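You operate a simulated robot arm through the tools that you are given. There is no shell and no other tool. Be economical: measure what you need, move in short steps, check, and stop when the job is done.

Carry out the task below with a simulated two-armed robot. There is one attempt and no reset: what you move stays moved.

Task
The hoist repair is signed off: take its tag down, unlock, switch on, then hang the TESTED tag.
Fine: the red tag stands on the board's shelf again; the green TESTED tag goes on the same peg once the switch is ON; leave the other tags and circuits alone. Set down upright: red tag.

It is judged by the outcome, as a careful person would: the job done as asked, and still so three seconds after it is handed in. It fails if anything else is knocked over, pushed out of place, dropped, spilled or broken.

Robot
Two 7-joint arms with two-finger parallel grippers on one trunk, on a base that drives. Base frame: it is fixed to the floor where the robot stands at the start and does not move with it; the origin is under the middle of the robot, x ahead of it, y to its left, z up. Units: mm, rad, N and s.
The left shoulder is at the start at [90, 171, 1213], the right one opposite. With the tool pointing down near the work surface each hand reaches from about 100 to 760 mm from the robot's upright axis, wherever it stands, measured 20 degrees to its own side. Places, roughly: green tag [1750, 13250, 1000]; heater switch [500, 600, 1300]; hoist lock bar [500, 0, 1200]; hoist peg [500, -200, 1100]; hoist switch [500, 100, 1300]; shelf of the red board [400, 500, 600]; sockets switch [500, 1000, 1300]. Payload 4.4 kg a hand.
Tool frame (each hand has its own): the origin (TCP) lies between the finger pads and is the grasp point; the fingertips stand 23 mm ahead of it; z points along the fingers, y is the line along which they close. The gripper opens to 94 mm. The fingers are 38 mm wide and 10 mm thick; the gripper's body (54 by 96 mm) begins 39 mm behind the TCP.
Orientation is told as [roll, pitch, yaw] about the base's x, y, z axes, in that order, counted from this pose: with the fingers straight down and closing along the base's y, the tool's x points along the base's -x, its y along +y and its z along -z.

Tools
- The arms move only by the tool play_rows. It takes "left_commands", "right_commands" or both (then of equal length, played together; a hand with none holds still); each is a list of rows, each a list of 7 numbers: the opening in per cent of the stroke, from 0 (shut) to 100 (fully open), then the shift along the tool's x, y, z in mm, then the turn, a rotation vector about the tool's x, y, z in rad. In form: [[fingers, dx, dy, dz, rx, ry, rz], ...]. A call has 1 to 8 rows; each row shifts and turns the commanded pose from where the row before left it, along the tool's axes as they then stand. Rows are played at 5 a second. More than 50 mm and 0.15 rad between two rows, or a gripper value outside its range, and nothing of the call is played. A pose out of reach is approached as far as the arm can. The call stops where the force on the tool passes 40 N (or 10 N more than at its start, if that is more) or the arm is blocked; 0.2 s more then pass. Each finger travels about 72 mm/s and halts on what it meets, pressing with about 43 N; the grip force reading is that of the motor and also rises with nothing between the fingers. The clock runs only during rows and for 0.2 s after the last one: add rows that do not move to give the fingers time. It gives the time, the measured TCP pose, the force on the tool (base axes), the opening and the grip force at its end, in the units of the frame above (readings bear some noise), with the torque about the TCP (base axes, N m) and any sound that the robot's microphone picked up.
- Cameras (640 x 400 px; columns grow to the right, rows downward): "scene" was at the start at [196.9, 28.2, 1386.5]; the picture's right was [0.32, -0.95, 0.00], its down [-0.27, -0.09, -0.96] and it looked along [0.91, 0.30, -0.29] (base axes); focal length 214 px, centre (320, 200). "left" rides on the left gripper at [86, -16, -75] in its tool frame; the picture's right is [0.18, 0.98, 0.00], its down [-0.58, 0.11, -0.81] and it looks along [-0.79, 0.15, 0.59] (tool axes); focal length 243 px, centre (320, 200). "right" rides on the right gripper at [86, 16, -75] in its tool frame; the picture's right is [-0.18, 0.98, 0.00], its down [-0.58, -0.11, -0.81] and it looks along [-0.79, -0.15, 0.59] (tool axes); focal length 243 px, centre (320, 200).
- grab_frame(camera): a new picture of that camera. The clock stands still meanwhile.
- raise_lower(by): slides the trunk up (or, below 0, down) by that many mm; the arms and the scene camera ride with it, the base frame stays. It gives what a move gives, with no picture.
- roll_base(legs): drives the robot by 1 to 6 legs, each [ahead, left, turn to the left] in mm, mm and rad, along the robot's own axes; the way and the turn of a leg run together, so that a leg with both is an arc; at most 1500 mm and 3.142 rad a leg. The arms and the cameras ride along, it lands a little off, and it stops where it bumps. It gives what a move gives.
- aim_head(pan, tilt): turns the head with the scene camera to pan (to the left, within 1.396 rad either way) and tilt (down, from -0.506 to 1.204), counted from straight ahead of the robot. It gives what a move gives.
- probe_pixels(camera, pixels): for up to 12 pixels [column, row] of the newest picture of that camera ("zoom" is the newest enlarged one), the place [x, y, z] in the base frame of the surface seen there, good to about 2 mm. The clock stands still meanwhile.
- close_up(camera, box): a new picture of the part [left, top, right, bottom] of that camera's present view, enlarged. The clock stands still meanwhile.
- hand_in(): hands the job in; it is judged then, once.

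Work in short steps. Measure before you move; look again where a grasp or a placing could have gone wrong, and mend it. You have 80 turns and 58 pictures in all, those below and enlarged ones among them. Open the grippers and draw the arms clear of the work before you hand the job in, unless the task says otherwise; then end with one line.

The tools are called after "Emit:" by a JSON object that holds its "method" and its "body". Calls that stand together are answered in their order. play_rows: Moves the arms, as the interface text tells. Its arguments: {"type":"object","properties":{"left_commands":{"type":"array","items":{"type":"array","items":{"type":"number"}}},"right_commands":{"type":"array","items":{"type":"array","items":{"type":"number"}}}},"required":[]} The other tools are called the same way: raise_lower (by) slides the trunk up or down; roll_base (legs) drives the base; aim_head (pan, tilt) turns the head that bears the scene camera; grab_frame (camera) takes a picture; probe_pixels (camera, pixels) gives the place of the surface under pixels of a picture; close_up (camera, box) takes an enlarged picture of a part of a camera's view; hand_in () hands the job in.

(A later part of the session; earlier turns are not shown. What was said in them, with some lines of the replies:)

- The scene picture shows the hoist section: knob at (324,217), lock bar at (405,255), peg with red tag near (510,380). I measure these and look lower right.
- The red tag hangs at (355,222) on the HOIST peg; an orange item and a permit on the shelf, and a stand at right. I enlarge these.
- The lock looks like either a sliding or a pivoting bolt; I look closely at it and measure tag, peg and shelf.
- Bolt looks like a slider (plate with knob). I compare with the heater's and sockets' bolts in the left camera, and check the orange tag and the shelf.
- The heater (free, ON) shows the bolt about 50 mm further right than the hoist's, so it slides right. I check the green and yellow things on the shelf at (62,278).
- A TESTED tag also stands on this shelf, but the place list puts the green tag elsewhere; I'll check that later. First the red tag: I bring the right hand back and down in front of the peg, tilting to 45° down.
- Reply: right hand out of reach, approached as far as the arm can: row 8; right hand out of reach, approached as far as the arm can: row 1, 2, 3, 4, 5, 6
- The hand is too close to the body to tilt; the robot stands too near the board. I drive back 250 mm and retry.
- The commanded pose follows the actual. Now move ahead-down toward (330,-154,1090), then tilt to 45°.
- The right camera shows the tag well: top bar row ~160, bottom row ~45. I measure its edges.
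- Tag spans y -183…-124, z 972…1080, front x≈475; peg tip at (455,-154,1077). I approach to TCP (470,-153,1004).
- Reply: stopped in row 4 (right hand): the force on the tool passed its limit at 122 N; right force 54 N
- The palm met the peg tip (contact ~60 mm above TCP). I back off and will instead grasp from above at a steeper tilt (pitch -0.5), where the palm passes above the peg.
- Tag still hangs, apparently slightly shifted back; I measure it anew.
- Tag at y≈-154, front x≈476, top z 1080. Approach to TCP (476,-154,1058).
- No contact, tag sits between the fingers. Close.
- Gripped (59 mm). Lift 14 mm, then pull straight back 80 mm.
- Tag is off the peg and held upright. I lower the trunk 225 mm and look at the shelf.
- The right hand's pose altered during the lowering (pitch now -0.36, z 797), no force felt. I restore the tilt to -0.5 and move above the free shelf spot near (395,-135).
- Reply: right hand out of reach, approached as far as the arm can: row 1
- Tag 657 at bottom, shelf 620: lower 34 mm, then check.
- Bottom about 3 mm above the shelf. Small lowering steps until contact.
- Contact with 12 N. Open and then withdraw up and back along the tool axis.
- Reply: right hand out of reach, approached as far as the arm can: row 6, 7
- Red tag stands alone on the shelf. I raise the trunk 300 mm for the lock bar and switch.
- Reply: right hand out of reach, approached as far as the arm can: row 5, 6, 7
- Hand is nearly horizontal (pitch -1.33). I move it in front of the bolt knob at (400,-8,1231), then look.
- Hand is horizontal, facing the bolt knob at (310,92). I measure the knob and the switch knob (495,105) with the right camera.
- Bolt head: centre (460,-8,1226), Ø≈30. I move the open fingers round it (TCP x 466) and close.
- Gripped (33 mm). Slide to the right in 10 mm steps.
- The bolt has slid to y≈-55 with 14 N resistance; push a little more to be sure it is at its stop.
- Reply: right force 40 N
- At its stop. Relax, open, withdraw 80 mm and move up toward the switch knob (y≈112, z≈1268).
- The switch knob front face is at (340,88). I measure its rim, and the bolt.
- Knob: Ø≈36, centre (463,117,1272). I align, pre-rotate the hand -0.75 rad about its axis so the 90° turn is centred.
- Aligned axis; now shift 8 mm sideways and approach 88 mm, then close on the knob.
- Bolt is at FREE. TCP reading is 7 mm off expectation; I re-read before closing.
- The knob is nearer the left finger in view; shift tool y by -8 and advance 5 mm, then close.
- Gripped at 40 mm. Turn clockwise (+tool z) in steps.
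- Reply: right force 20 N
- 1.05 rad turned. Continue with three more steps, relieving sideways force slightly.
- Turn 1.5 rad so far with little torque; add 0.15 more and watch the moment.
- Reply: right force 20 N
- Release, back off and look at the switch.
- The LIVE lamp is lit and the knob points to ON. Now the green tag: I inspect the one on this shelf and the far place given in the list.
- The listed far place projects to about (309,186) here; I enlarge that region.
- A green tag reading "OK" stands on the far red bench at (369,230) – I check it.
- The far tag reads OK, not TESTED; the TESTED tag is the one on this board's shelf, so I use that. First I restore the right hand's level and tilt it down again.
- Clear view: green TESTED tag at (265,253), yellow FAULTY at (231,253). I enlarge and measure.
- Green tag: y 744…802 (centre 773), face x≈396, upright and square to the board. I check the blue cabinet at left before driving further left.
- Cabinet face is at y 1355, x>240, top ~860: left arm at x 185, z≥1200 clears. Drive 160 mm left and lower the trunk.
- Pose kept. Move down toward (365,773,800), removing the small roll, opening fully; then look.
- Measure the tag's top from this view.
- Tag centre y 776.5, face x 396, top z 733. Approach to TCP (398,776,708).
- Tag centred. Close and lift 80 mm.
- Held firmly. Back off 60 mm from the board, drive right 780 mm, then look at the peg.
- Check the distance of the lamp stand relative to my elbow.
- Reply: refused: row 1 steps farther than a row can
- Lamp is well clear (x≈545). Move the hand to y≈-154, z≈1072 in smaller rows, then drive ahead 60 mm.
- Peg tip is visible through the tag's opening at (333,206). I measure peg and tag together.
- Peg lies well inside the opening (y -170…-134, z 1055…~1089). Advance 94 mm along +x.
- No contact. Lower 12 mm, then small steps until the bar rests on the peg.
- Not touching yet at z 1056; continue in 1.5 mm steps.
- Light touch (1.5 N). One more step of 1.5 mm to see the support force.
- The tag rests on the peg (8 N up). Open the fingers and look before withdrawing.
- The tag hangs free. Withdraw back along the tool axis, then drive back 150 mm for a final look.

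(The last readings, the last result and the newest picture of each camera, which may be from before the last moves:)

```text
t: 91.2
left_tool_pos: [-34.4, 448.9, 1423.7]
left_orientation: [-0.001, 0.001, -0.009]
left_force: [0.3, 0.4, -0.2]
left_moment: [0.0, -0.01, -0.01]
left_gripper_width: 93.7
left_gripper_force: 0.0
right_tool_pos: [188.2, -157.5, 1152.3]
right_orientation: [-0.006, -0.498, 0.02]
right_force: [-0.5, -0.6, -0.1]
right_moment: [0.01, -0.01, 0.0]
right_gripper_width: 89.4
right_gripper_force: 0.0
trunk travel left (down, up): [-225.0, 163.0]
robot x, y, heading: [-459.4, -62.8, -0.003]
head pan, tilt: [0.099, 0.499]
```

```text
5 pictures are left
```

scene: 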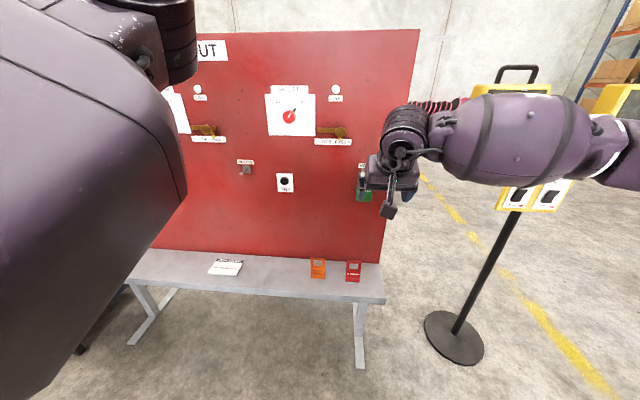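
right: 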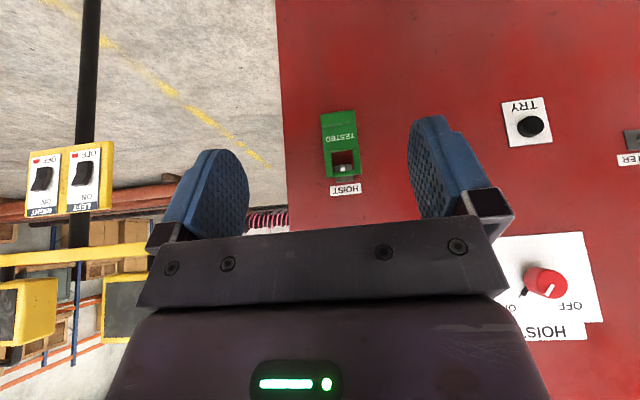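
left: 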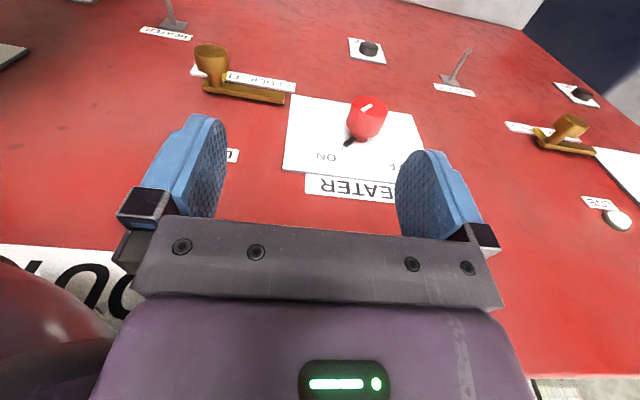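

The TESTED tag hangs on the HOIST peg. One enlarged check of switch, bolt, lamp and red tag.

Emit:
{"method": "close_up", "body": {"camera": "scene", "box": [230, 70, 390, 170]}}

Emit:
{"method": "close_up", "body": {"camera": "scene", "box": [280, 230, 400, 305]}}

```text
4.00 times, centred on (310, 120) of scene
```

zoom: 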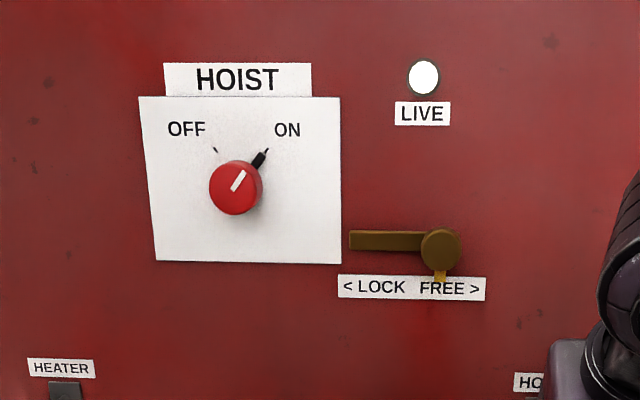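

```text
5.33 times, centred on (340, 268) of scene
```

zoom: 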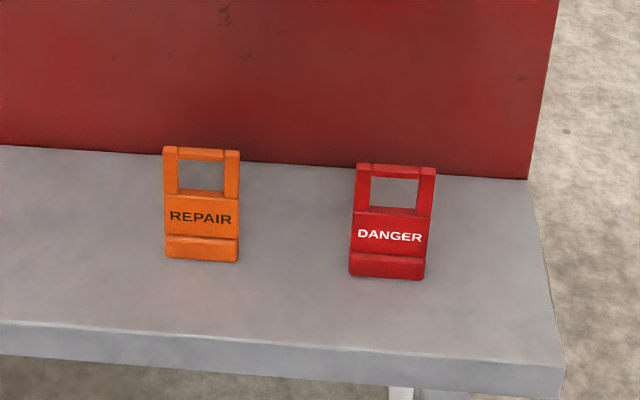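

All is as asked: switch at ON and LIVE lit, bolt at FREE, red tag upright on the shelf, TESTED tag on the peg, grippers open and clear. Handing in.

Emit:
{"method": "hand_in", "body": {}}

```text
The job is handed in.
```

The hoist is unlocked and switched ON with its LIVE lamp lit, the red DANGER tag stands upright on the board's shelf, and the green TESTED tag (from the board's shelf; the green tag near the far listed place reads "OK") hangs on the hoist peg.
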